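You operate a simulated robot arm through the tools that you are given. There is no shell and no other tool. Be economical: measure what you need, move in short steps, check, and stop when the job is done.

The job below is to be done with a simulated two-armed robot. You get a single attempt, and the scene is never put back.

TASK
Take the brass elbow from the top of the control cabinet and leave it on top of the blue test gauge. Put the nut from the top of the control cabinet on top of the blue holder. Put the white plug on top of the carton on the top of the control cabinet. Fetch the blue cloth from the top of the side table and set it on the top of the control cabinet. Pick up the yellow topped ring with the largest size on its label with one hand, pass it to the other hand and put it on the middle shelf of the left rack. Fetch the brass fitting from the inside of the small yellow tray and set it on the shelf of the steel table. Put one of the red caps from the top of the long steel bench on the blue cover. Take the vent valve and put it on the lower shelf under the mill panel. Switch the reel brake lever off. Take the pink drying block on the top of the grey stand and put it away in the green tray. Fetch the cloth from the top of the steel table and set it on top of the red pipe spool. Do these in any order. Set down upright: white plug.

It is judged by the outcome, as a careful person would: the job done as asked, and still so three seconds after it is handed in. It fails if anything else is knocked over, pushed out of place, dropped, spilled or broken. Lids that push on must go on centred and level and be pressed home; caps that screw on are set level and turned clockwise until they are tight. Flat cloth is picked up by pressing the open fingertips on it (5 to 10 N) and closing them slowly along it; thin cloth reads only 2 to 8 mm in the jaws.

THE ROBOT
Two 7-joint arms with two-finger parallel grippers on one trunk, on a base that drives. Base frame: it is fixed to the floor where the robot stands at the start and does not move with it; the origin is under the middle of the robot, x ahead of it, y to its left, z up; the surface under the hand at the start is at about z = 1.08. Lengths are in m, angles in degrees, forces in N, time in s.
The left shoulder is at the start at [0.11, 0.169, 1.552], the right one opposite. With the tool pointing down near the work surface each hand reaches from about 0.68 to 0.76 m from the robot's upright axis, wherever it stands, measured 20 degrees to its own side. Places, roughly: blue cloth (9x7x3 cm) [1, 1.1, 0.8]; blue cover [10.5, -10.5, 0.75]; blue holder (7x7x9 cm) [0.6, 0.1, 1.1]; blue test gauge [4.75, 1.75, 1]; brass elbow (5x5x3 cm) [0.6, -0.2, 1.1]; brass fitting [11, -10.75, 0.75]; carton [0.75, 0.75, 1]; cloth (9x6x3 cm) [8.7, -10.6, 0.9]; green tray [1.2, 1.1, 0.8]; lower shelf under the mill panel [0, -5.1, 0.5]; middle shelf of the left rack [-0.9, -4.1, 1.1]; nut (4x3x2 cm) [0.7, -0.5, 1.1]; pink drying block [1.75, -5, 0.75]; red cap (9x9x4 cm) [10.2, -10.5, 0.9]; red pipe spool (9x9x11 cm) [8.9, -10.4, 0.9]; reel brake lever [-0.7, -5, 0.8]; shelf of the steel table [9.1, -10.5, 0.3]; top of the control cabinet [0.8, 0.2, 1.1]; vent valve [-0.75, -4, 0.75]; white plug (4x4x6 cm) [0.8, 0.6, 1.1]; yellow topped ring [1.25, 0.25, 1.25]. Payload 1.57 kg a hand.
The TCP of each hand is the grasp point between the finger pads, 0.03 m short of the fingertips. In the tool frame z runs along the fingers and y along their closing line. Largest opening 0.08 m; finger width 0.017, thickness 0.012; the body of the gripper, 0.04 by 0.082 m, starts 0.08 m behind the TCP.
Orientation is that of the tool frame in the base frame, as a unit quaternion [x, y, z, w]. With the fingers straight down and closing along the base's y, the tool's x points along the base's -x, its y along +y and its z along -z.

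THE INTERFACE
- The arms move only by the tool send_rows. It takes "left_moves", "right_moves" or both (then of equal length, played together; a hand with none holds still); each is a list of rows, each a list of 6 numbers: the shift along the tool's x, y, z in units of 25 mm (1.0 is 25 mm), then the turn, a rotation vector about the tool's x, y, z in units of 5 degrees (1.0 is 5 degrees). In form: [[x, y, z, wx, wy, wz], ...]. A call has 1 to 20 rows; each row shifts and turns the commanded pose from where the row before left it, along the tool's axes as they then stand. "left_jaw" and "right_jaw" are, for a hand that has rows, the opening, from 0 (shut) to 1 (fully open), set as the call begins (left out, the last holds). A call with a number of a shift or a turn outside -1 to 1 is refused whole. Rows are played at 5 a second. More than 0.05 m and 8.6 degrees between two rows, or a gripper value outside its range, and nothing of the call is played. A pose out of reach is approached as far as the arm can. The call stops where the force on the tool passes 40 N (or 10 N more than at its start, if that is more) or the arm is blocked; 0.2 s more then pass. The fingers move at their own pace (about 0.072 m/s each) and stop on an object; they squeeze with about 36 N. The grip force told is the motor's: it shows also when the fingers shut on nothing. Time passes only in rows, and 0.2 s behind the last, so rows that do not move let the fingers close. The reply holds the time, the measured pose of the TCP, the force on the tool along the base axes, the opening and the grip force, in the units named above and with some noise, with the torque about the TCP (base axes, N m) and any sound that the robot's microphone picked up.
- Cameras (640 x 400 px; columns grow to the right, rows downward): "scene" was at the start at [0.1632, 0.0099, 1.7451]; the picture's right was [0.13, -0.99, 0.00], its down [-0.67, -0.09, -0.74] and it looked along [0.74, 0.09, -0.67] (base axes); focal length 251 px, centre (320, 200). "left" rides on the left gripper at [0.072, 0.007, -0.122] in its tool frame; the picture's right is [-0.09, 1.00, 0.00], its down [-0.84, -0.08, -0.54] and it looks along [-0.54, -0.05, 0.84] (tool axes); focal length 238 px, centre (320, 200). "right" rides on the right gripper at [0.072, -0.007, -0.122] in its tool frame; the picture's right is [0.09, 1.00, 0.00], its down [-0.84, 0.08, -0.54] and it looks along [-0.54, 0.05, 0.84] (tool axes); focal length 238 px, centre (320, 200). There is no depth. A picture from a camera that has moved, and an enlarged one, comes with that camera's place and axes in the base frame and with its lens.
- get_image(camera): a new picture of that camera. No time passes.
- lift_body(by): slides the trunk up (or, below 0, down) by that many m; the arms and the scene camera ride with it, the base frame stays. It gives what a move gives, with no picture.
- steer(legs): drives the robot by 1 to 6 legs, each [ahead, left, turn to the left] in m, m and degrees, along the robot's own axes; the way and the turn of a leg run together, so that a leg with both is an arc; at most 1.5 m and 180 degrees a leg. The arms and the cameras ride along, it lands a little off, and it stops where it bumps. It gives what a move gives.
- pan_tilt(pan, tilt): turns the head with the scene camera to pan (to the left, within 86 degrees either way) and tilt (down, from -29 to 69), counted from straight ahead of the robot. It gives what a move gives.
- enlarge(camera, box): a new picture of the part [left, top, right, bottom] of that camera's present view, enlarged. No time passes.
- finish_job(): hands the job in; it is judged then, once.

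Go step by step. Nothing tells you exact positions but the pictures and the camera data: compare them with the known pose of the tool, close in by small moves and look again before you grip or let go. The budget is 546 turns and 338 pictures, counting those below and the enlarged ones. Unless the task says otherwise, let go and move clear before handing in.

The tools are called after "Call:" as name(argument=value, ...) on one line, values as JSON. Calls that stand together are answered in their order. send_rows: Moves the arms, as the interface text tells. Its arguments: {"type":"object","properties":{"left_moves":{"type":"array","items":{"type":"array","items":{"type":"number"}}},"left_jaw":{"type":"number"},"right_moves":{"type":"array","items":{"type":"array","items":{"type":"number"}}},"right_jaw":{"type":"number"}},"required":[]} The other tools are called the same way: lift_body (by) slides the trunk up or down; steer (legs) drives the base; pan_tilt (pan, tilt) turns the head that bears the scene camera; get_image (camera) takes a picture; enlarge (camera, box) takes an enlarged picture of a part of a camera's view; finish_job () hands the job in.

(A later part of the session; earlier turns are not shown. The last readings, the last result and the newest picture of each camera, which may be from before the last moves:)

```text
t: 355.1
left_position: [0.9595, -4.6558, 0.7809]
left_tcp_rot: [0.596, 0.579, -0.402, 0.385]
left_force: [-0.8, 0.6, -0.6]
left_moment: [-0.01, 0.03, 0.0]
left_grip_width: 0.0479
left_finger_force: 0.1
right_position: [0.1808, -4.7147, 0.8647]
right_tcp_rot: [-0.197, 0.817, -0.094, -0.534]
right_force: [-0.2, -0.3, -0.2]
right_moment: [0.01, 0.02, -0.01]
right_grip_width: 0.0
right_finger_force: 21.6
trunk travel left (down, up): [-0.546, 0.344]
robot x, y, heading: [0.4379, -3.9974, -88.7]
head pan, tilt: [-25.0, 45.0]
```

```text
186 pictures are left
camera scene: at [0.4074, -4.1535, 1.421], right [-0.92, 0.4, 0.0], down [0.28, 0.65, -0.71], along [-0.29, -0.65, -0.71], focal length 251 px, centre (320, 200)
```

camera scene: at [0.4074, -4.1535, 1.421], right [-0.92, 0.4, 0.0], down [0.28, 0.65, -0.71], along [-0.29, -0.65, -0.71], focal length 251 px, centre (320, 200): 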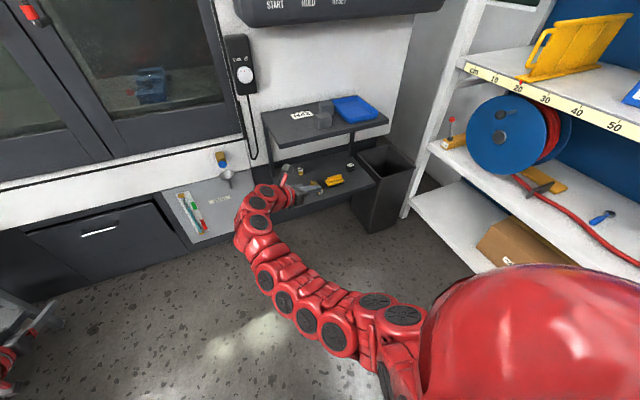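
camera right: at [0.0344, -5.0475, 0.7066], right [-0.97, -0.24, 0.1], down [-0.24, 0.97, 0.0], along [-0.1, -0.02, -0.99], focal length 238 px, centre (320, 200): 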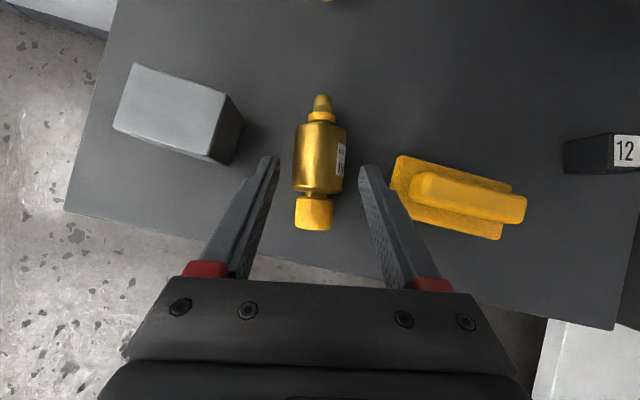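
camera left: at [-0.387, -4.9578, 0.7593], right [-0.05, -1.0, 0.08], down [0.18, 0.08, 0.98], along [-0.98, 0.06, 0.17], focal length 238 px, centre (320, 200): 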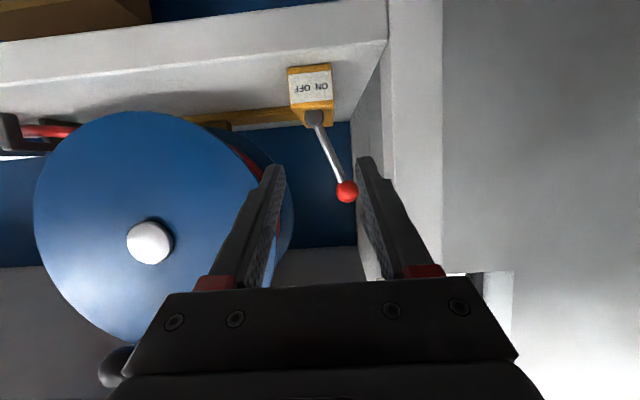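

The hand now points right, into the rack direction. Extending it to the right, then positioning the base.

Call:
send_rows(right_moves=[[0.39, 0.47, 0.93, 0, 0, 0], [0.39, 0.47, 0.93, 0, 0, 0], [0.39, 0.47, 0.93, 0, 0, 0], [0.39, 0.47, 0.93, 0, 0, 0], [0.39, 0.47, 0.93, 0, 0, 0], [0.39, 0.47, 0.93, 0, 0, 0], [0.39, 0.47, 0.93, 0, 0, 0], [0.39, 0.47, 0.93, 0, 0, 0], [0.39, 0.47, 0.93, 0, 0, 0], [0, 0, 0, 0, 0, 0]])

Call:
lift_body(by=-0.08)

Call:
steer(legs=[[0.12, -0.4, 0]])

Call:
get_image(camera="scene")

Call:
get_image(camera="right")

```text
t: 357.3
left_position: [0.9594, -4.6552, 0.7819]
left_tcp_rot: [0.596, 0.579, -0.402, 0.384]
left_force: [0.3, -0.2, -0.2]
left_moment: [0.02, 0.01, 0.04]
left_grip_width: 0.0479
left_finger_force: 0.1
right_position: [-0.0703, -4.714, 0.8629]
right_tcp_rot: [-0.197, 0.817, -0.094, -0.534]
right_force: [-0.3, -0.8, -1.3]
right_moment: [0.0, 0.0, -0.03]
right_grip_width: 0.0
right_finger_force: 21.3
trunk travel left (down, up): [-0.546, 0.344]
robot x, y, heading: [0.4354, -3.9965, -88.9]
head pan, tilt: [-25.0, 45.0]
```

```text
t: 358.4
left_position: [0.9592, -4.655, 0.7022]
left_tcp_rot: [0.596, 0.579, -0.402, 0.385]
left_force: [0.6, -0.4, 0.1]
left_moment: [0.0, 0.02, -0.02]
left_grip_width: 0.0478
left_finger_force: 0.2
right_position: [-0.0712, -4.7156, 0.7822]
right_tcp_rot: [-0.196, 0.817, -0.092, -0.534]
right_force: [-1.0, -1.2, 0.0]
right_moment: [0.0, -0.01, -0.02]
right_grip_width: 0.0001
right_finger_force: 21.0
trunk travel left (down, up): [-0.466, 0.424]
robot x, y, heading: [0.4382, -3.9986, -88.8]
head pan, tilt: [-25.0, 45.0]
```

```text
t: 361.0
left_position: [0.5542, -4.7845, 0.7009]
left_tcp_rot: [0.599, 0.576, -0.404, 0.382]
left_force: [0.7, 0.9, 0.7]
left_moment: [-0.01, -0.04, 0.0]
left_grip_width: 0.048
left_finger_force: 0.0
right_position: [-0.4773, -4.8363, 0.782]
right_tcp_rot: [-0.194, 0.817, -0.092, -0.535]
right_force: [-0.1, 0.7, 0.0]
right_moment: [0.02, 0.03, 0.01]
right_grip_width: 0.0
right_finger_force: 20.8
trunk travel left (down, up): [-0.466, 0.424]
robot x, y, heading: [0.039, -4.1245, -89.4]
head pan, tilt: [-25.0, 45.0]
```

```text
185 pictures are left
camera scene: at [0.0059, -4.2787, 1.341], right [-0.91, 0.41, 0.0], down [0.29, 0.64, -0.71], along [-0.29, -0.64, -0.71], focal length 251 px, centre (320, 200)
```

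scene: 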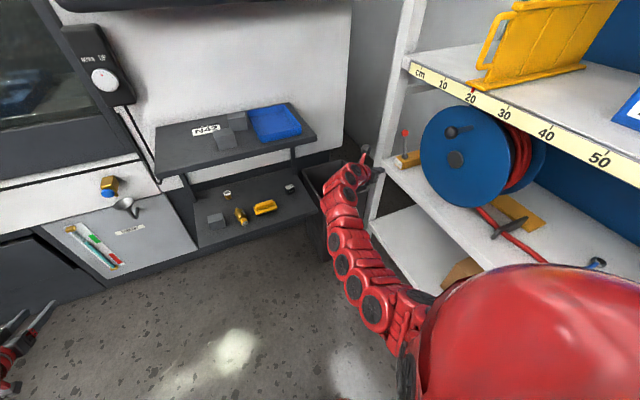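

```text
184 pictures are left
camera right: at [-0.3966, -4.8152, 0.8964], right [-0.45, 0.88, 0.14], down [0.72, 0.45, -0.53], along [-0.53, -0.14, -0.83], focal length 238 px, centre (320, 200)
```

right: 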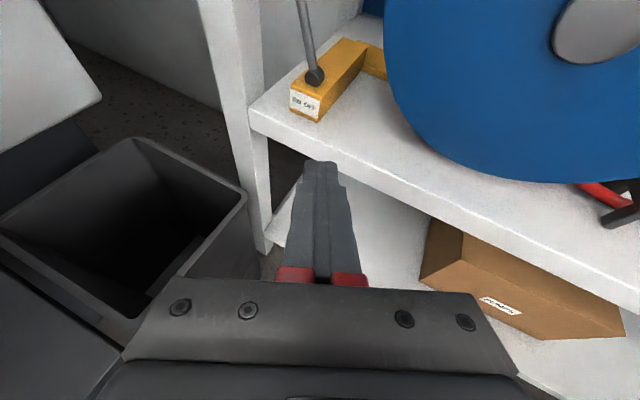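

Call:
send_rows(right_moves=[[0.4, -0.79, 0.95, 0, 0, 0], [0.4, -0.79, 0.95, 0, 0, 0], [0.4, -0.79, 0.95, 0, 0, 0], [0, 0, 0, 0, 0, 0]], left_moves=[[0, 0, -1, 0, 0, 0], [0, 0, -1, 0, 0, 0], [0, 0, -1, 0, 0, 0], [0, 0, -1, 0, 0, 0]])

Call:
get_image(camera="right")

Call:
enlarge(camera="scene", box=[330, 110, 450, 200])

```text
t: 362.0
left_position: [0.5598, -4.6915, 0.737]
left_tcp_rot: [0.598, 0.577, -0.404, 0.383]
left_force: [0.5, 1.1, 0.7]
left_moment: [-0.02, 0.0, -0.01]
left_grip_width: 0.0482
left_finger_force: 0.0
right_position: [-0.51, -4.9013, 0.7765]
right_tcp_rot: [-0.193, 0.818, -0.091, -0.534]
right_force: [0.5, -0.2, -0.2]
right_moment: [0.01, -0.01, -0.02]
right_grip_width: 0.0
right_finger_force: 21.3
right hand out of reach, approached as far as the arm can: row 3
trunk travel left (down, up): [-0.466, 0.424]
robot x, y, heading: [0.0427, -4.1204, -89.1]
head pan, tilt: [-25.0, 45.0]
```

```text
183 pictures are left
camera right: at [-0.43, -4.8802, 0.8912], right [-0.45, 0.88, 0.14], down [0.72, 0.45, -0.53], along [-0.53, -0.14, -0.83], focal length 238 px, centre (320, 200)
```

right: 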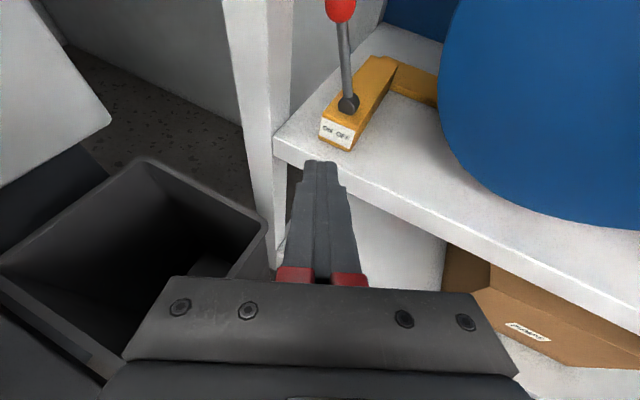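

```text
4.44 times, centred on (390, 155) of scene
camera zoom: at [0.0077, -4.2783, 1.3411], right [-0.91, 0.41, 0.0], down [0.29, 0.64, -0.71], along [-0.29, -0.64, -0.71], focal length 1114 px, centre (9, 400)
```

zoom: 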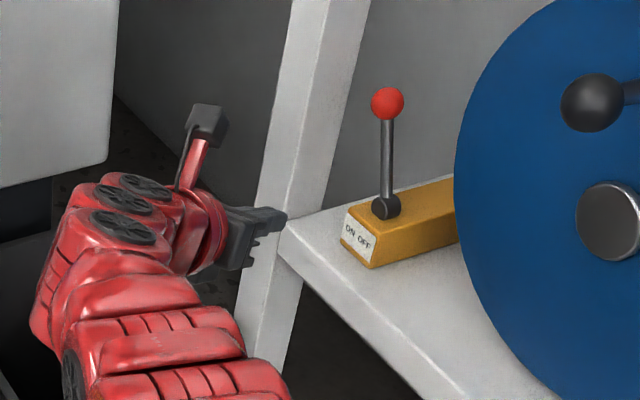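

Call:
steer(legs=[[0.076, 0, 0], [0, -0.08, 0]])

Call:
get_image(camera="right")

Call:
enlarge(camera="scene", box=[330, 110, 470, 210])

```text
t: 363.7
left_position: [0.4815, -4.7692, 0.7383]
left_tcp_rot: [0.599, 0.576, -0.403, 0.383]
left_force: [-0.1, 0.4, 0.5]
left_moment: [-0.01, 0.0, 0.0]
left_grip_width: 0.0479
left_finger_force: 0.0
right_position: [-0.5881, -4.9795, 0.777]
right_tcp_rot: [-0.194, 0.818, -0.093, -0.534]
right_force: [-0.7, -0.1, -0.6]
right_moment: [-0.01, 0.02, 0.05]
right_grip_width: 0.0001
right_finger_force: 21.2
trunk travel left (down, up): [-0.466, 0.424]
robot x, y, heading: [-0.0363, -4.1994, -89.3]
head pan, tilt: [-25.0, 45.0]
```

```text
181 pictures are left
camera right: at [-0.5084, -4.9581, 0.8904], right [-0.45, 0.88, 0.14], down [0.72, 0.45, -0.53], along [-0.53, -0.14, -0.83], focal length 238 px, centre (320, 200)
```

right: 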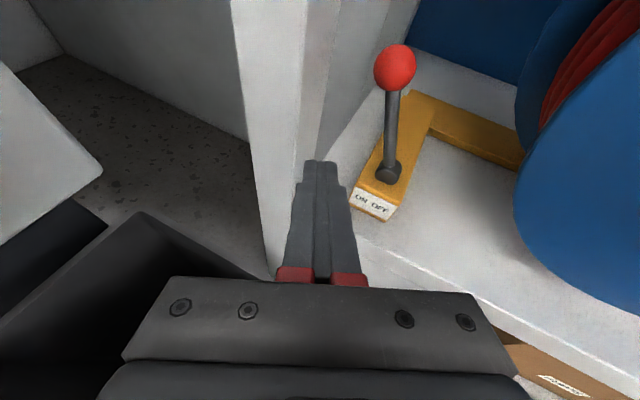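

```text
4.00 times, centred on (400, 160) of scene
camera zoom: at [-0.0717, -4.3561, 1.341], right [-0.91, 0.41, 0.0], down [0.29, 0.64, -0.71], along [-0.29, -0.64, -0.71], focal length 1003 px, centre (0, 360)
```

zoom: 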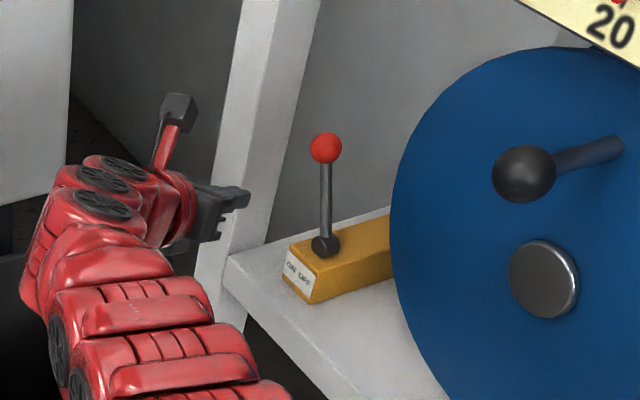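

Call:
steer(legs=[[-0.004, -0.05, 0]])

Call:
get_image(camera="right")

```text
t: 364.6
left_position: [0.4292, -4.7676, 0.7392]
left_tcp_rot: [0.599, 0.576, -0.403, 0.383]
left_force: [-0.2, -0.6, 0.0]
left_moment: [0.04, 0.01, 0.0]
left_grip_width: 0.048
left_finger_force: 0.0
right_position: [-0.6396, -4.9756, 0.7756]
right_tcp_rot: [-0.193, 0.818, -0.092, -0.534]
right_force: [0.4, 0.3, -1.1]
right_moment: [0.02, 0.01, 0.02]
right_grip_width: 0.0
right_finger_force: 21.5
trunk travel left (down, up): [-0.466, 0.424]
robot x, y, heading: [-0.0883, -4.2023, -89.0]
head pan, tilt: [-25.0, 45.0]
```

```text
179 pictures are left
camera right: at [-0.56, -4.9546, 0.8901], right [-0.45, 0.88, 0.14], down [0.72, 0.45, -0.53], along [-0.53, -0.14, -0.84], focal length 238 px, centre (320, 200)
```

right: 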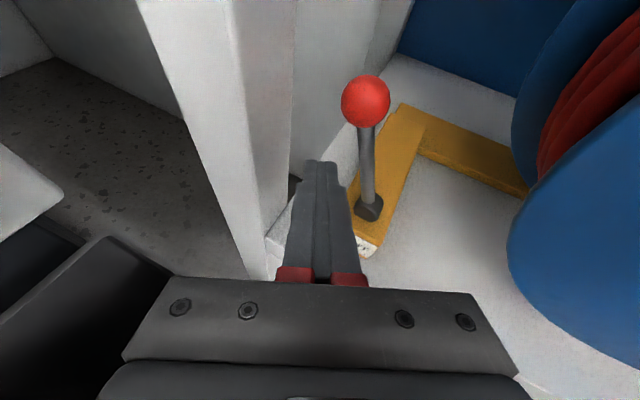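

Call:
steer(legs=[[0, -0.042, 0]])

Call:
get_image(camera="right")

```text
t: 365.5
left_position: [0.3876, -4.7667, 0.7386]
left_tcp_rot: [0.598, 0.575, -0.405, 0.384]
left_force: [-0.5, 0.5, 0.7]
left_moment: [0.0, 0.0, 0.01]
left_grip_width: 0.0479
left_finger_force: 0.1
right_position: [-0.6799, -4.9789, 0.7767]
right_tcp_rot: [-0.194, 0.818, -0.092, -0.534]
right_force: [5.3, -3.6, 1.1]
right_moment: [0.05, 0.03, 0.02]
right_grip_width: 0.0
right_finger_force: 21.4
trunk travel left (down, up): [-0.466, 0.424]
robot x, y, heading: [-0.1311, -4.1988, -89.3]
head pan, tilt: [-25.0, 45.0]
```

```text
178 pictures are left
camera right: at [-0.6003, -4.956, 0.8914], right [-0.45, 0.88, 0.14], down [0.72, 0.45, -0.53], along [-0.53, -0.14, -0.83], focal length 238 px, centre (320, 200)
```

right: 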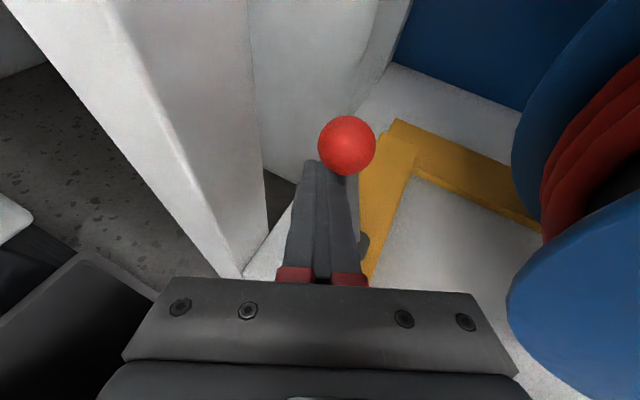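

Finger is left of the stem and touching it. Pushing the lever toward +y (OFF).

Call:
send_rows(right_moves=[[-0.09, 0.36, -0.146, 0, 0, 0], [-0.09, 0.36, -0.146, 0, 0, 0], [-0.09, 0.36, -0.146, 0, 0, 0], [-0.09, 0.36, -0.146, 0, 0, 0], [0, 0, 0, 0, 0, 0]])

Call:
get_image(camera="right")

```text
t: 366.7
left_position: [0.3892, -4.7663, 0.7374]
left_tcp_rot: [0.598, 0.576, -0.404, 0.384]
left_force: [-0.7, 0.0, -0.2]
left_moment: [-0.01, 0.03, -0.01]
left_grip_width: 0.0478
left_finger_force: 0.0
right_position: [-0.6802, -4.9372, 0.7762]
right_tcp_rot: [-0.194, 0.817, -0.093, -0.535]
right_force: [-0.5, -0.3, 0.0]
right_moment: [0.03, 0.03, -0.01]
right_grip_width: 0.0001
right_finger_force: 21.2
trunk travel left (down, up): [-0.466, 0.424]
robot x, y, heading: [-0.1307, -4.2004, -89.1]
head pan, tilt: [-25.0, 45.0]
```

```text
177 pictures are left
camera right: at [-0.6, -4.9162, 0.8907], right [-0.45, 0.88, 0.14], down [0.72, 0.45, -0.53], along [-0.53, -0.14, -0.83], focal length 238 px, centre (320, 200)
```

right: 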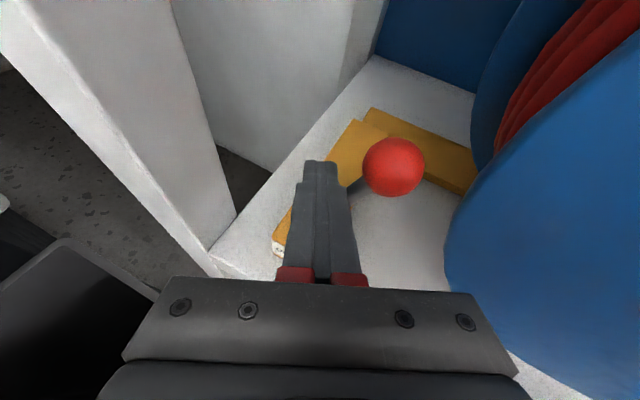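

The lever snapped to the OFF side (symmetrical lean). Withdrawing straight out and checking.

Call:
steer(legs=[[0, 0.2, 0]])

Call:
enlarge(camera="scene", box=[340, 90, 480, 190])

Call:
get_image(camera="right")

```text
t: 368.4
left_position: [0.5947, -4.7642, 0.7368]
left_tcp_rot: [0.598, 0.577, -0.404, 0.383]
left_force: [-0.4, 0.0, -0.1]
left_moment: [-0.03, 0.03, 0.0]
left_grip_width: 0.0479
left_finger_force: 0.0
right_position: [-0.4732, -4.9368, 0.7773]
right_tcp_rot: [-0.195, 0.817, -0.093, -0.534]
right_force: [0.1, -0.3, 0.8]
right_moment: [0.0, 0.01, 0.0]
right_grip_width: 0.0
right_finger_force: 21.3
trunk travel left (down, up): [-0.466, 0.424]
robot x, y, heading: [0.0782, -4.197, -88.9]
head pan, tilt: [-25.0, 45.0]
```

```text
4.00 times, centred on (410, 140) of scene
camera zoom: at [0.0432, -4.3507, 1.341], right [-0.91, 0.41, 0.0], down [0.29, 0.65, -0.71], along [-0.29, -0.65, -0.71], focal length 1003 px, centre (-40, 440)
```

zoom: 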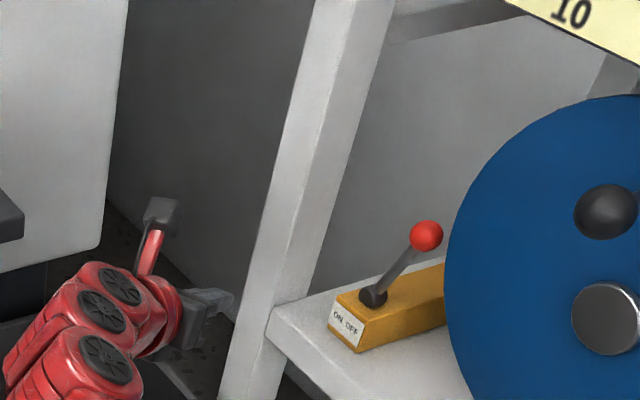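

```text
175 pictures are left
camera right: at [-0.3925, -4.9143, 0.8913], right [-0.45, 0.88, 0.14], down [0.72, 0.45, -0.53], along [-0.53, -0.14, -0.83], focal length 238 px, centre (320, 200)
```

right: 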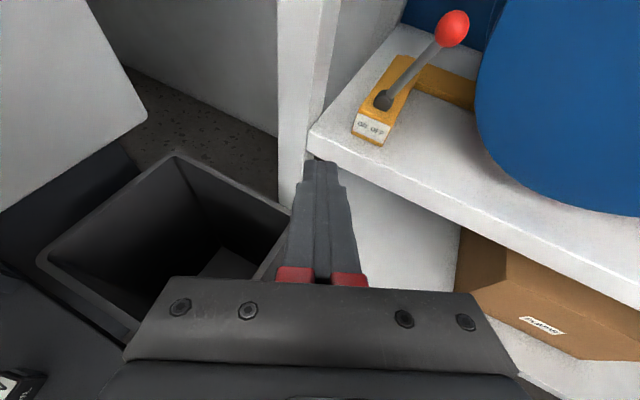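

Lever is OFF. Now returning both arms to carrying poses before fetching the pink block.

Call:
steer(legs=[[-0.1, 0.4, 0]])

Call:
send_rows(right_moves=[[-0.39, -0.47, -0.93, 0, 0, 0], [-0.39, -0.47, -0.93, 0, 0, 0], [-0.39, -0.47, -0.93, 0, 0, 0], [-0.39, -0.47, -0.93, 0, 0, 0], [-0.39, -0.47, -0.93, 0, 0, 0], [-0.39, -0.47, -0.93, 0, 0, 0], [-0.39, -0.47, -0.93, 0, 0, 0], [-0.39, -0.47, -0.93, 0, 0, 0], [-0.39, -0.47, -0.93, 0, 0, 0], [0, 0, 0, 0, 0, 0], [0, 0, 0, 0, 0, 0], [0, 0, 0, 0, 0, 0], [0, 0, 0, 0, 0, 0], [0, 0, 0, 0, 0, 0]], left_moves=[[0, 0, 0.5, 0, 1, 0], [0, 0, 0.5, 0, 1, 0], [0, 0, 0, 0, 1, 0], [0, 0, 0, 0, 1, 0], [0, 0, 0, 0, 1, 0], [0, 0, 0, 0, 1, 0], [0, 0, 0, 0, 1, 0], [0, 0, 0, 0, 1, 0], [0, 0, 0, 0, 1, 0], [0, 0, 0, 0, 1, 0], [0, 0, 0, 0, 1, 0], [0, 0, 0, 0, 1, 0], [0, 0, 0, 0, 1, 0], [0, 0, 0, 0, 0, 0]])

Call:
send_rows(right_moves=[[0, 0, 0, 0.975, 0.062, -0.44], [0, 0, 0, 0.975, 0.062, -0.44], [0, 0, 0, 0.975, 0.062, -0.44], [0, 0, 0, 0.975, 0.062, -0.44], [0, 0, 0, 0.975, 0.062, -0.44], [0, 0, 0, 0.975, 0.062, -0.44], [0, 0, 0, 0.975, 0.062, -0.44], [0, 0, 0, 0.975, 0.062, -0.44], [0, 0, 0, 0.975, 0.062, -0.44], [0, 0, 0, 0.975, 0.062, -0.44], [0, 0, 0, 0.975, 0.062, -0.44], [0, 0, 0, 0.975, 0.062, -0.44], [0, 0, 0, 0.975, 0.062, -0.44], [0, 0, 0, 0, 0, 0]])

Call:
pan_tilt(pan=40, tilt=35)

Call:
get_image(camera="scene")

```text
t: 370.9
left_position: [0.9826, -4.6663, 0.7368]
left_tcp_rot: [0.601, 0.573, -0.406, 0.38]
left_force: [0.0, -0.2, 0.0]
left_moment: [-0.03, -0.03, -0.02]
left_grip_width: 0.0479
left_finger_force: 0.0
right_position: [-0.087, -4.8258, 0.7775]
right_tcp_rot: [-0.19, 0.818, -0.09, -0.535]
right_force: [0.8, 0.2, 1.0]
right_moment: [-0.02, 0.04, -0.03]
right_grip_width: 0.0
right_finger_force: 21.3
trunk travel left (down, up): [-0.466, 0.424]
robot x, y, heading: [0.4671, -4.0937, -89.9]
head pan, tilt: [-25.0, 45.0]
```

```text
t: 373.9
left_position: [0.9811, -4.6881, 0.7281]
left_tcp_rot: [0.726, 0.687, -0.02, 0.012]
left_force: [-0.4, 0.2, 0.0]
left_moment: [0.02, 0.01, -0.03]
left_grip_width: 0.048
left_finger_force: 0.1
right_position: [0.1624, -4.8298, 0.7769]
right_tcp_rot: [-0.189, 0.818, -0.09, -0.535]
right_force: [-0.1, 0.1, 0.5]
right_moment: [-0.02, -0.02, 0.01]
right_grip_width: 0.0
right_finger_force: 21.4
trunk travel left (down, up): [-0.466, 0.424]
robot x, y, heading: [0.4679, -4.0897, -90.0]
head pan, tilt: [-25.0, 45.0]
```

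```text
t: 376.9
left_position: [0.9817, -4.6896, 0.7267]
left_tcp_rot: [0.726, 0.687, -0.019, 0.014]
left_force: [0.3, -0.1, 0.7]
left_moment: [0.02, -0.03, -0.02]
left_grip_width: 0.0479
left_finger_force: 0.1
right_position: [0.1619, -4.8311, 0.7772]
right_tcp_rot: [0.623, -0.563, 0.38, 0.388]
right_force: [-0.6, -0.7, 0.0]
right_moment: [0.02, 0.03, -0.03]
right_grip_width: 0.0
right_finger_force: 21.5
trunk travel left (down, up): [-0.466, 0.424]
robot x, y, heading: [0.4691, -4.0922, -89.9]
head pan, tilt: [-25.0, 45.0]
```

```text
t: 378.2
left_position: [0.9799, -4.6894, 0.7266]
left_tcp_rot: [0.726, 0.688, -0.019, 0.013]
left_force: [-0.5, 0.2, -0.3]
left_moment: [-0.01, 0.02, 0.03]
left_grip_width: 0.0482
left_finger_force: 0.0
right_position: [0.1629, -4.8315, 0.776]
right_tcp_rot: [0.623, -0.563, 0.38, 0.389]
right_force: [-0.6, 0.5, -0.2]
right_moment: [0.01, -0.01, 0.0]
right_grip_width: 0.0
right_finger_force: 21.2
trunk travel left (down, up): [-0.466, 0.424]
robot x, y, heading: [0.4687, -4.0915, -90.1]
head pan, tilt: [40.0, 35.0]
```

```text
174 pictures are left
camera scene: at [0.5253, -4.2403, 1.3558], right [-0.77, -0.64, 0.0], down [-0.37, 0.44, -0.82], along [0.53, -0.63, -0.57], focal length 251 px, centre (320, 200)
```

scene: 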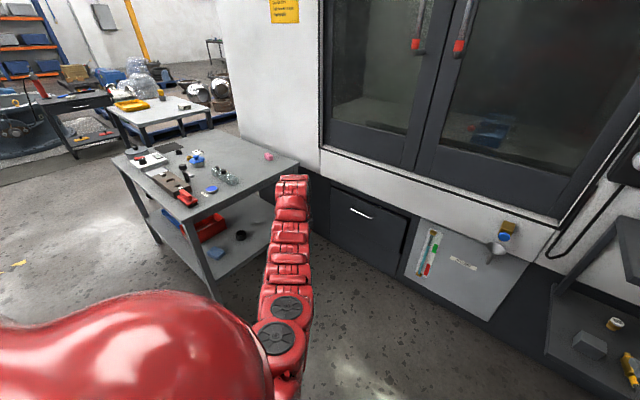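

The pink block is near the back corner of the stand's near end. I turn to about -25° and approach with the right hand.

Call:
steer(legs=[[0, 0, 66], [0.4, -0.15, 0]])

Call:
pan_tilt(pan=-15, tilt=40)

Call:
get_image(camera="scene")

Call:
get_image(camera="right")

```text
t: 383.7
left_position: [1.5229, -4.1631, 0.7266]
left_tcp_rot: [0.234, 0.972, -0.009, 0.021]
left_force: [0.5, -0.5, 0.8]
left_moment: [0.04, 0.03, 0.03]
left_grip_width: 0.0481
left_finger_force: 0.0
right_position: [1.3187, -4.9694, 0.7756]
right_tcp_rot: [0.829, -0.133, 0.53, 0.119]
right_force: [-0.1, -0.3, -0.3]
right_moment: [-0.02, -0.01, 0.0]
right_grip_width: 0.0004
right_finger_force: 21.2
trunk travel left (down, up): [-0.466, 0.424]
robot x, y, heading: [0.7692, -4.3882, -24.0]
head pan, tilt: [40.0, 35.0]
```

```text
t: 385.0
left_position: [1.5222, -4.1625, 0.7271]
left_tcp_rot: [0.234, 0.972, -0.009, 0.021]
left_force: [-1.1, -0.7, 0.2]
left_moment: [0.03, 0.02, 0.02]
left_grip_width: 0.0481
left_finger_force: 0.2
right_position: [1.318, -4.9699, 0.7773]
right_tcp_rot: [0.829, -0.134, 0.53, 0.119]
right_force: [0.6, 0.3, -0.3]
right_moment: [0.0, 0.0, 0.02]
right_grip_width: 0.0002
right_finger_force: 21.7
trunk travel left (down, up): [-0.466, 0.424]
robot x, y, heading: [0.7709, -4.3906, -23.8]
head pan, tilt: [-15.0, 40.0]
```

```text
173 pictures are left
camera scene: at [0.9076, -4.4753, 1.3483], right [-0.63, -0.78, 0.0], down [-0.5, 0.4, -0.77], along [0.6, -0.48, -0.64], focal length 251 px, centre (320, 200)
```

scene: 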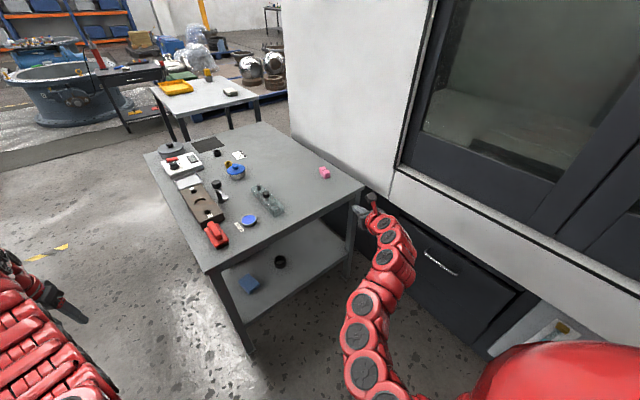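

```text
172 pictures are left
camera right: at [1.2465, -4.9292, 0.8909], right [-0.31, -0.94, 0.14], down [-0.82, 0.19, -0.54], along [0.48, -0.28, -0.83], focal length 238 px, centre (320, 200)
```

right: 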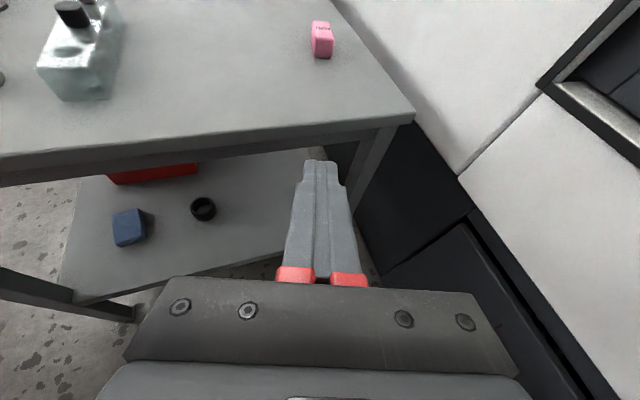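

Call:
enlarge(camera="right", box=[280, 5, 370, 75])

Call:
enlarge(camera="scene", box=[285, 145, 375, 205])

```text
5.71 times, centred on (325, 40) of right
camera zoom: at [1.2465, -4.9292, 0.8909], right [-0.31, -0.94, 0.14], down [-0.82, 0.19, -0.54], along [0.48, -0.28, -0.83], focal length 1362 px, centre (291, 1114)
```

zoom: 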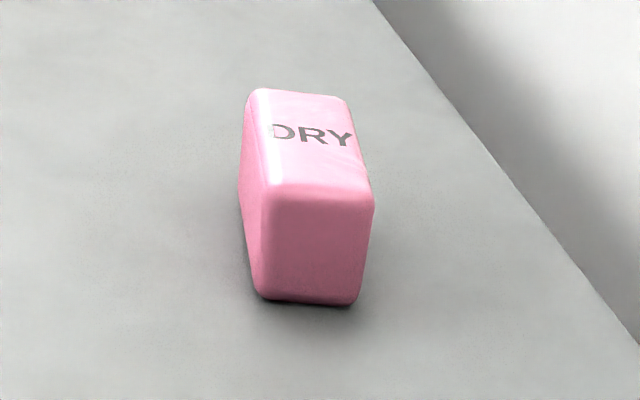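

```text
6.67 times, centred on (330, 175) of scene
camera zoom: at [0.9076, -4.4753, 1.3483], right [-0.63, -0.78, 0.0], down [-0.5, 0.4, -0.77], along [0.6, -0.48, -0.64], focal length 1671 px, centre (253, 367)
```

zoom: 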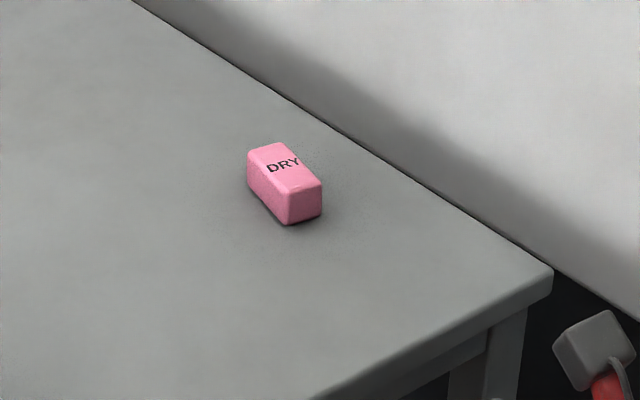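

Call:
send_rows(right_moves=[[0, 0, 0, 0, 0, 0], [0, 0, 0, 0, 0, 0], [0, 0, 0, 0, 0, 0]], right_jaw=0.75)

Call:
steer(legs=[[0.224, 0.017, 0]])

Call:
lift_body(by=-0.04)

Call:
get_image(camera="right")

```text
t: 385.8
left_position: [1.5218, -4.1627, 0.727]
left_tcp_rot: [0.235, 0.972, -0.008, 0.022]
left_force: [0.2, 0.3, 0.8]
left_moment: [-0.02, 0.01, -0.01]
left_grip_width: 0.0479
left_finger_force: 0.2
right_position: [1.3178, -4.9694, 0.7779]
right_tcp_rot: [0.829, -0.133, 0.53, 0.119]
right_force: [0.8, 0.1, -0.8]
right_moment: [0.03, 0.02, -0.03]
right_grip_width: 0.0598
right_finger_force: 0.1
trunk travel left (down, up): [-0.466, 0.424]
robot x, y, heading: [0.7724, -4.39, -23.9]
head pan, tilt: [-15.0, 40.0]
```

```text
t: 387.5
left_position: [1.7346, -4.2379, 0.7263]
left_tcp_rot: [0.234, 0.972, -0.008, 0.021]
left_force: [0.6, 0.7, 0.3]
left_moment: [-0.01, 0.02, 0.01]
left_grip_width: 0.0481
left_finger_force: 0.1
right_position: [1.5314, -5.0451, 0.7767]
right_tcp_rot: [0.829, -0.133, 0.53, 0.119]
right_force: [0.4, 0.2, -0.5]
right_moment: [0.0, 0.01, 0.0]
right_grip_width: 0.0599
right_finger_force: 0.2
trunk travel left (down, up): [-0.466, 0.424]
robot x, y, heading: [0.9768, -4.464, -24.0]
head pan, tilt: [-15.0, 40.0]
```

```text
t: 388.3
left_position: [1.7322, -4.2389, 0.6862]
left_tcp_rot: [0.234, 0.972, -0.008, 0.022]
left_force: [-0.4, -0.1, -0.1]
left_moment: [0.0, -0.01, -0.04]
left_grip_width: 0.0478
left_finger_force: 0.1
right_position: [1.5297, -5.0445, 0.737]
right_tcp_rot: [0.829, -0.132, 0.53, 0.119]
right_force: [-0.9, 0.4, -0.5]
right_moment: [0.0, 0.01, -0.01]
right_grip_width: 0.0599
right_finger_force: 0.1
trunk travel left (down, up): [-0.426, 0.464]
robot x, y, heading: [0.9811, -4.4631, -24.2]
head pan, tilt: [-15.0, 40.0]
```

```text
169 pictures are left
camera right: at [1.4581, -5.0041, 0.851], right [-0.31, -0.94, 0.14], down [-0.82, 0.19, -0.54], along [0.48, -0.28, -0.83], focal length 238 px, centre (320, 200)
```

right: 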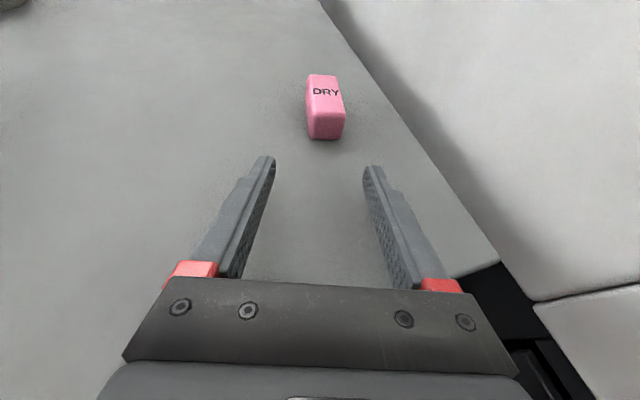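

Call:
steer(legs=[[0.098, 0.002, 0]])

Call:
lift_body(by=-0.01)

Call:
get_image(camera="right")

```text
t: 389.4
left_position: [1.8221, -4.2747, 0.685]
left_tcp_rot: [0.235, 0.972, -0.009, 0.021]
left_force: [-0.7, -0.5, 0.7]
left_moment: [0.02, 0.01, -0.01]
left_grip_width: 0.0479
left_finger_force: 0.0
right_position: [1.6182, -5.081, 0.736]
right_tcp_rot: [0.829, -0.133, 0.53, 0.119]
right_force: [-0.1, -0.4, -0.8]
right_moment: [-0.01, -0.01, -0.01]
right_grip_width: 0.0598
right_finger_force: 0.0
trunk travel left (down, up): [-0.426, 0.464]
robot x, y, heading: [1.0694, -4.4986, -23.8]
head pan, tilt: [-15.0, 40.0]
```

```text
t: 390.0
left_position: [1.8199, -4.2752, 0.6768]
left_tcp_rot: [0.234, 0.972, -0.009, 0.022]
left_force: [-0.3, 0.3, 0.1]
left_moment: [0.01, -0.02, -0.03]
left_grip_width: 0.0481
left_finger_force: 0.0
right_position: [1.6171, -5.0806, 0.7272]
right_tcp_rot: [0.829, -0.132, 0.53, 0.118]
right_force: [-1.0, 1.3, 0.0]
right_moment: [-0.03, -0.01, 0.02]
right_grip_width: 0.06
right_finger_force: 0.1
trunk travel left (down, up): [-0.416, 0.474]
robot x, y, heading: [1.0684, -4.4962, -23.9]
head pan, tilt: [-15.0, 40.0]
```

```text
168 pictures are left
camera right: at [1.5453, -5.0407, 0.8411], right [-0.31, -0.94, 0.14], down [-0.82, 0.19, -0.54], along [0.48, -0.28, -0.83], focal length 238 px, centre (320, 200)
```

right: 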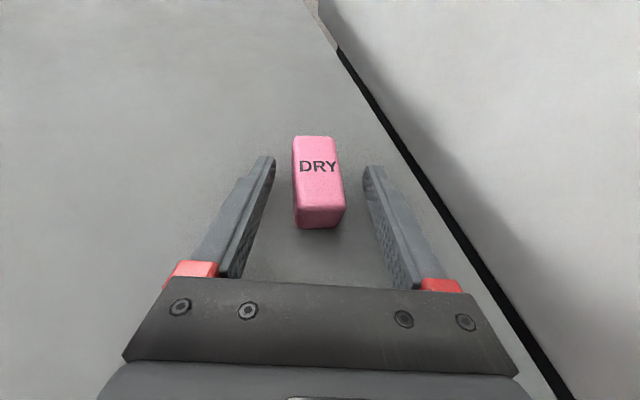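

Call:
send_rows(right_moves=[[0, 0, 0, 0, 0, 0], [0, 0, 0, 0, 0, 0], [0, 0, 0, 0, 0, 0], [0, 0, 0, 0, 0, 0]], right_jaw=0)

Call:
lift_body(by=0.1)

Call:
get_image(camera="right")

```text
t: 391.0
left_position: [1.8198, -4.2753, 0.6755]
left_tcp_rot: [0.234, 0.972, -0.009, 0.021]
left_force: [0.0, 0.6, -0.7]
left_moment: [-0.01, -0.06, -0.02]
left_grip_width: 0.0481
left_finger_force: 0.0
right_position: [1.6172, -5.0808, 0.7269]
right_tcp_rot: [0.829, -0.133, 0.53, 0.119]
right_force: [0.0, 0.5, 0.5]
right_moment: [0.0, -0.01, 0.0]
right_grip_width: 0.0289
right_finger_force: 36.0
trunk travel left (down, up): [-0.416, 0.474]
robot x, y, heading: [1.0688, -4.499, -24.0]
head pan, tilt: [-15.0, 40.0]
```

```text
t: 392.3
left_position: [1.8208, -4.2739, 0.7767]
left_tcp_rot: [0.235, 0.972, -0.01, 0.022]
left_force: [-0.4, -0.7, -0.5]
left_moment: [0.01, 0.01, 0.02]
left_grip_width: 0.048
left_finger_force: 0.0
right_position: [1.6174, -5.0797, 0.8257]
right_tcp_rot: [0.829, -0.133, 0.53, 0.119]
right_force: [-0.5, 0.3, -1.0]
right_moment: [0.0, -0.03, -0.03]
right_grip_width: 0.0292
right_finger_force: 36.4
trunk travel left (down, up): [-0.516, 0.374]
robot x, y, heading: [1.0676, -4.5008, -23.8]
head pan, tilt: [-15.0, 40.0]
```

```text
167 pictures are left
camera right: at [1.5459, -5.0408, 0.9406], right [-0.31, -0.94, 0.14], down [-0.82, 0.19, -0.54], along [0.48, -0.28, -0.83], focal length 238 px, centre (320, 200)
```

right: 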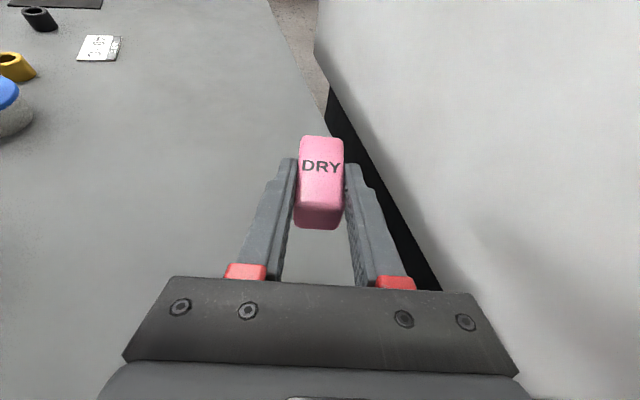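

Pink block held. Raising, tucking the left hand in, and heading back along the corridor.

Call:
lift_body(by=0.3)

Call:
steer(legs=[[-0.3, 0.1, 0], [0, 0.15, 24]])

Call:
send_rows(left_moves=[[0, -0.92, 0, 0, 0, 0], [0, -0.92, 0, 0, 0, 0], [0, -0.92, 0, 0, 0, 0], [0, -0.92, 0, 0, 0, 0], [0, -0.92, 0, 0, 0, 0], [0, -0.92, 0, 0, 0, 0], [0, 0, 0, 0, 0, 0]])

Call:
pan_tilt(pan=0, tilt=30)

Call:
get_image(camera="scene")

```text
t: 395.3
left_position: [1.8207, -4.2743, 1.0762]
left_tcp_rot: [0.234, 0.972, -0.009, 0.021]
left_force: [0.6, 0.5, -0.3]
left_moment: [0.01, -0.01, -0.05]
left_grip_width: 0.0479
left_finger_force: 0.0
right_position: [1.617, -5.0816, 1.1264]
right_tcp_rot: [0.829, -0.133, 0.53, 0.119]
right_force: [0.5, 0.4, -0.9]
right_moment: [0.03, 0.01, 0.01]
right_grip_width: 0.0291
right_finger_force: 36.0
trunk travel left (down, up): [-0.816, 0.074]
robot x, y, heading: [1.0662, -4.5003, -23.9]
head pan, tilt: [-15.0, 40.0]
```

```text
t: 398.8
left_position: [1.4508, -3.6321, 1.0771]
left_tcp_rot: [0.027, 0.999, -0.004, 0.021]
left_force: [-0.4, -0.2, -0.1]
left_moment: [0.01, 0.0, 0.01]
left_grip_width: 0.0477
left_finger_force: 0.0
right_position: [1.5925, -4.4517, 1.1273]
right_tcp_rot: [0.838, 0.043, 0.544, 0.006]
right_force: [0.0, -0.4, -0.7]
right_moment: [0.03, 0.0, 0.0]
right_grip_width: 0.0289
right_finger_force: 35.7
trunk travel left (down, up): [-0.816, 0.074]
robot x, y, heading: [0.8511, -4.1446, 0.3]
head pan, tilt: [-15.0, 40.0]
```

```text
t: 400.4
left_position: [1.4592, -3.7729, 1.0763]
left_tcp_rot: [0.027, 0.999, -0.004, 0.023]
left_force: [-0.7, 1.2, -0.2]
left_moment: [0.01, -0.01, -0.04]
left_grip_width: 0.0481
left_finger_force: 0.1
left hand out of reach, approached as far as the arm can: row 6
right_position: [1.5922, -4.4517, 1.127]
right_tcp_rot: [0.839, 0.042, 0.543, 0.006]
right_force: [-0.2, 0.4, -0.4]
right_moment: [0.01, 0.03, 0.03]
right_grip_width: 0.0292
right_finger_force: 35.9
trunk travel left (down, up): [-0.816, 0.074]
robot x, y, heading: [0.8501, -4.1437, -0.1]
head pan, tilt: [-15.0, 40.0]
```

```text
t: 401.1
left_position: [1.4583, -3.7719, 1.075]
left_tcp_rot: [0.027, 0.999, -0.004, 0.022]
left_force: [0.0, 0.8, 0.3]
left_moment: [0.0, -0.02, -0.01]
left_grip_width: 0.0479
left_finger_force: 0.0
right_position: [1.5932, -4.4516, 1.1274]
right_tcp_rot: [0.838, 0.042, 0.543, 0.006]
right_force: [-0.4, -0.1, -0.3]
right_moment: [-0.03, -0.03, 0.01]
right_grip_width: 0.0289
right_finger_force: 35.9
trunk travel left (down, up): [-0.816, 0.074]
robot x, y, heading: [0.8562, -4.1396, 0.0]
head pan, tilt: [0.0, 30.0]
```

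```text
166 pictures are left
camera scene: at [1.0237, -4.1446, 1.7136], right [0.0, -1.0, 0.0], down [-0.5, 0.0, -0.87], along [0.87, 0.0, -0.5], focal length 251 px, centre (320, 200)
```

scene: 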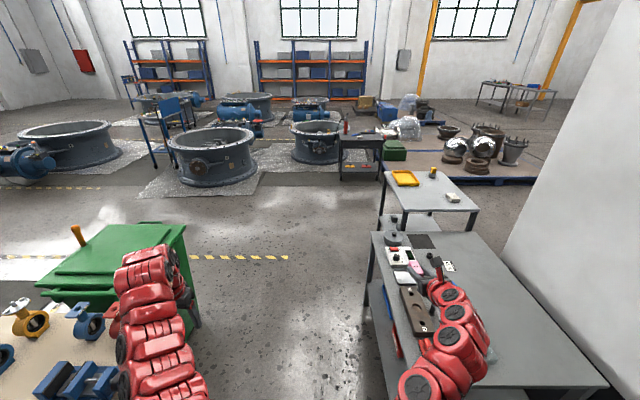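

Call:
steer(legs=[[1.2, 0.13, 0], [0.95, 0, 0], [0, 1.5, 0], [0, 1.5, 0], [0, 1.4, 0]])

Call:
pan_tilt(pan=60, tilt=20)

Call:
get_image(camera="scene")

```text
t: 432.0
left_position: [3.7295, 0.6499, 1.076]
left_tcp_rot: [0.049, 0.999, -0.004, 0.022]
left_force: [0.2, 0.1, 0.0]
left_moment: [-0.02, 0.0, 0.0]
left_grip_width: 0.0481
left_finger_force: 0.0
right_position: [3.8318, -0.0353, 1.1254]
right_tcp_rot: [0.839, 0.024, 0.543, 0.018]
right_force: [0.5, -0.2, -1.0]
right_moment: [0.04, 0.05, 0.01]
right_grip_width: 0.0291
right_finger_force: 36.3
trunk travel left (down, up): [-0.816, 0.074]
robot x, y, heading: [3.1107, 0.3042, -2.6]
head pan, tilt: [0.0, 30.0]
```

```text
t: 433.3
left_position: [3.7306, 0.6489, 1.0764]
left_tcp_rot: [0.05, 0.999, -0.006, 0.022]
left_force: [-0.6, -0.6, -0.6]
left_moment: [0.03, 0.02, 0.0]
left_grip_width: 0.0479
left_finger_force: 0.0
right_position: [3.832, -0.0348, 1.1267]
right_tcp_rot: [0.839, 0.022, 0.543, 0.019]
right_force: [0.0, -0.7, 0.1]
right_moment: [0.0, 0.01, -0.03]
right_grip_width: 0.029
right_finger_force: 36.4
trunk travel left (down, up): [-0.816, 0.074]
robot x, y, heading: [3.1065, 0.3071, -2.7]
head pan, tilt: [60.0, 20.0]
```

```text
165 pictures are left
camera scene: at [3.2385, 0.3792, 1.7297], right [0.84, -0.54, 0.0], down [-0.18, -0.29, -0.94], along [0.51, 0.79, -0.34], focal length 251 px, centre (320, 200)
```

scene: 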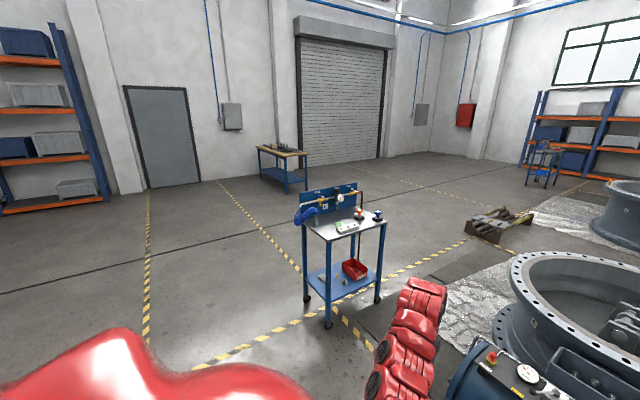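

Call:
steer(legs=[[-0.35, 0.55, 2.6], [0, 0, 90], [0, 0, 90]])

Call:
pan_tilt(pan=0, tilt=35)

Call:
get_image(camera="scene")

```text
t: 444.5
left_position: [2.1471, 0.5231, 1.0752]
left_tcp_rot: [0.999, -0.047, -0.023, -0.006]
left_force: [-0.2, 0.0, -0.2]
left_moment: [0.0, -0.06, -0.01]
left_grip_width: 0.0483
left_finger_force: 0.1
right_position: [2.0411, 1.2068, 1.1264]
right_tcp_rot: [-0.026, 0.839, 0.017, -0.543]
right_force: [-0.2, 0.1, 0.1]
right_moment: [-0.01, -0.02, -0.02]
right_grip_width: 0.0295
right_finger_force: 36.2
trunk travel left (down, up): [-0.816, 0.074]
robot x, y, heading: [2.7662, 0.8694, 177.8]
head pan, tilt: [60.0, 20.0]
```

```text
t: 445.8
left_position: [2.1471, 0.5238, 1.0757]
left_tcp_rot: [0.999, -0.046, -0.022, -0.005]
left_force: [0.1, 0.9, 0.0]
left_moment: [0.03, -0.01, -0.01]
left_grip_width: 0.0478
left_finger_force: 0.0
right_position: [2.0411, 1.2073, 1.1269]
right_tcp_rot: [-0.028, 0.839, 0.015, -0.543]
right_force: [0.0, 0.3, -0.4]
right_moment: [0.02, -0.04, 0.0]
right_grip_width: 0.029
right_finger_force: 35.6
trunk travel left (down, up): [-0.816, 0.074]
robot x, y, heading: [2.7663, 0.8714, 177.7]
head pan, tilt: [0.0, 35.0]
```

```text
164 pictures are left
camera scene: at [2.5994, 0.8778, 1.7058], right [0.03, 1.0, 0.0], down [0.57, -0.02, -0.82], along [-0.82, 0.03, -0.57], focal length 251 px, centre (320, 200)
```

scene: 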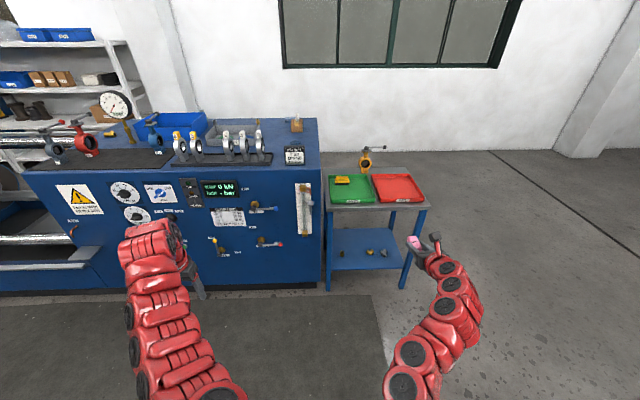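

Call:
send_rows(left_moves=[[1, 1, 0, 0, 0, 0], [1, 1, 0, 0, 0, 0], [1, 1, 0, 0, 0, 0], [1, 1, 0, 0, 0, 0], [1, 1, 0, 0, 0, 0], [1, 1, 0, 0, 0, 0], [1, 1, 0, 0, 0, 0], [0, 0, 0, 0, 0, 0], [0, 0, 0, 0, 0, 0], [0, 0, 0, 0, 0, 0]], right_moves=[[0.45, 0, 1, 0, 0, 0], [0.45, 0, 1, 0, 0, 0], [0.45, 0, 1, 0, 0, 0], [0.45, 0, 1, 0, 0, 0], [0, 0, 0, 0, -1, 0], [0, 0, 0, 0, -1, 0], [0, 0, 0, 0, -1, 0], [0, 0, 0, 0, -1, 0], [0, 0, 0, 0, -1, 0], [0, 0, 0, 0, 0, 0]])

Call:
lift_body(by=-0.12)

Call:
steer(legs=[[0.4, 0, 2.3]])

Call:
get_image(camera="scene")

Call:
get_image(camera="right")

```text
t: 448.0
left_position: [2.2877, 0.3242, 1.0604]
left_tcp_rot: [0.999, -0.047, -0.024, -0.005]
left_force: [-0.4, 0.0, 0.3]
left_moment: [0.01, 0.03, 0.0]
left_grip_width: 0.048
left_finger_force: 0.1
left hand out of reach, approached as far as the arm can: row 1, 2, 3, 4
right_position: [1.9718, 1.2079, 1.0997]
right_tcp_rot: [-0.022, 0.937, 0.022, -0.349]
right_force: [0.7, -0.1, 0.1]
right_moment: [0.03, 0.0, 0.01]
right_grip_width: 0.0291
right_finger_force: 35.3
right hand out of reach, approached as far as the arm can: row 4, 5, 7, 8, 9
trunk travel left (down, up): [-0.816, 0.074]
robot x, y, heading: [2.7698, 0.873, 177.8]
head pan, tilt: [0.0, 35.0]
```

```text
t: 449.5
left_position: [2.2857, 0.3233, 0.9415]
left_tcp_rot: [0.999, -0.046, -0.022, -0.005]
left_force: [-0.2, -0.5, 0.8]
left_moment: [-0.01, -0.01, 0.0]
left_grip_width: 0.0478
left_finger_force: 0.0
right_position: [1.9713, 1.2071, 0.9778]
right_tcp_rot: [-0.022, 0.937, 0.022, -0.348]
right_force: [0.3, -0.4, -1.5]
right_moment: [-0.01, -0.01, -0.02]
right_grip_width: 0.0291
right_finger_force: 35.7
trunk travel left (down, up): [-0.696, 0.194]
robot x, y, heading: [2.768, 0.8721, 177.8]
head pan, tilt: [0.0, 35.0]
```

```text
t: 452.0
left_position: [1.9194, 0.3103, 0.9404]
left_tcp_rot: [0.999, -0.025, -0.022, -0.005]
left_force: [-0.2, 0.5, 0.4]
left_moment: [0.03, 0.01, 0.02]
left_grip_width: 0.0482
left_finger_force: 0.0
right_position: [1.567, 1.1795, 0.9783]
right_tcp_rot: [-0.042, 0.936, 0.015, -0.348]
right_force: [-0.7, 0.0, -0.4]
right_moment: [0.02, 0.01, -0.02]
right_grip_width: 0.0293
right_finger_force: 36.6
trunk travel left (down, up): [-0.696, 0.194]
robot x, y, heading: [2.3747, 0.8789, -179.8]
head pan, tilt: [0.0, 35.0]
```

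```text
163 pictures are left
camera scene: at [2.2082, 0.8767, 1.5858], right [-0.01, 1.0, 0.0], down [0.57, 0.0, -0.82], along [-0.82, 0.0, -0.57], focal length 251 px, centre (320, 200)
```

scene: 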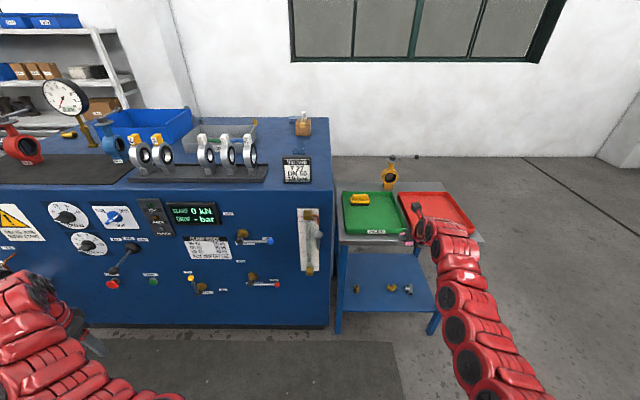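

```text
162 pictures are left
camera right: at [1.5935, 1.1673, 1.116], right [-0.14, 0.98, 0.12], down [0.98, 0.15, -0.13], along [-0.15, 0.1, -0.98], focal length 238 px, centre (320, 200)
```

right: 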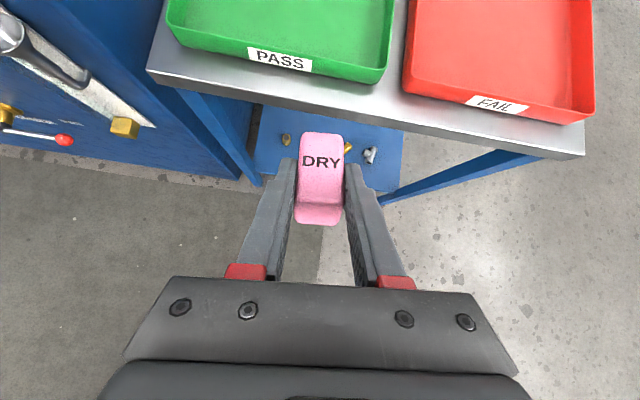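

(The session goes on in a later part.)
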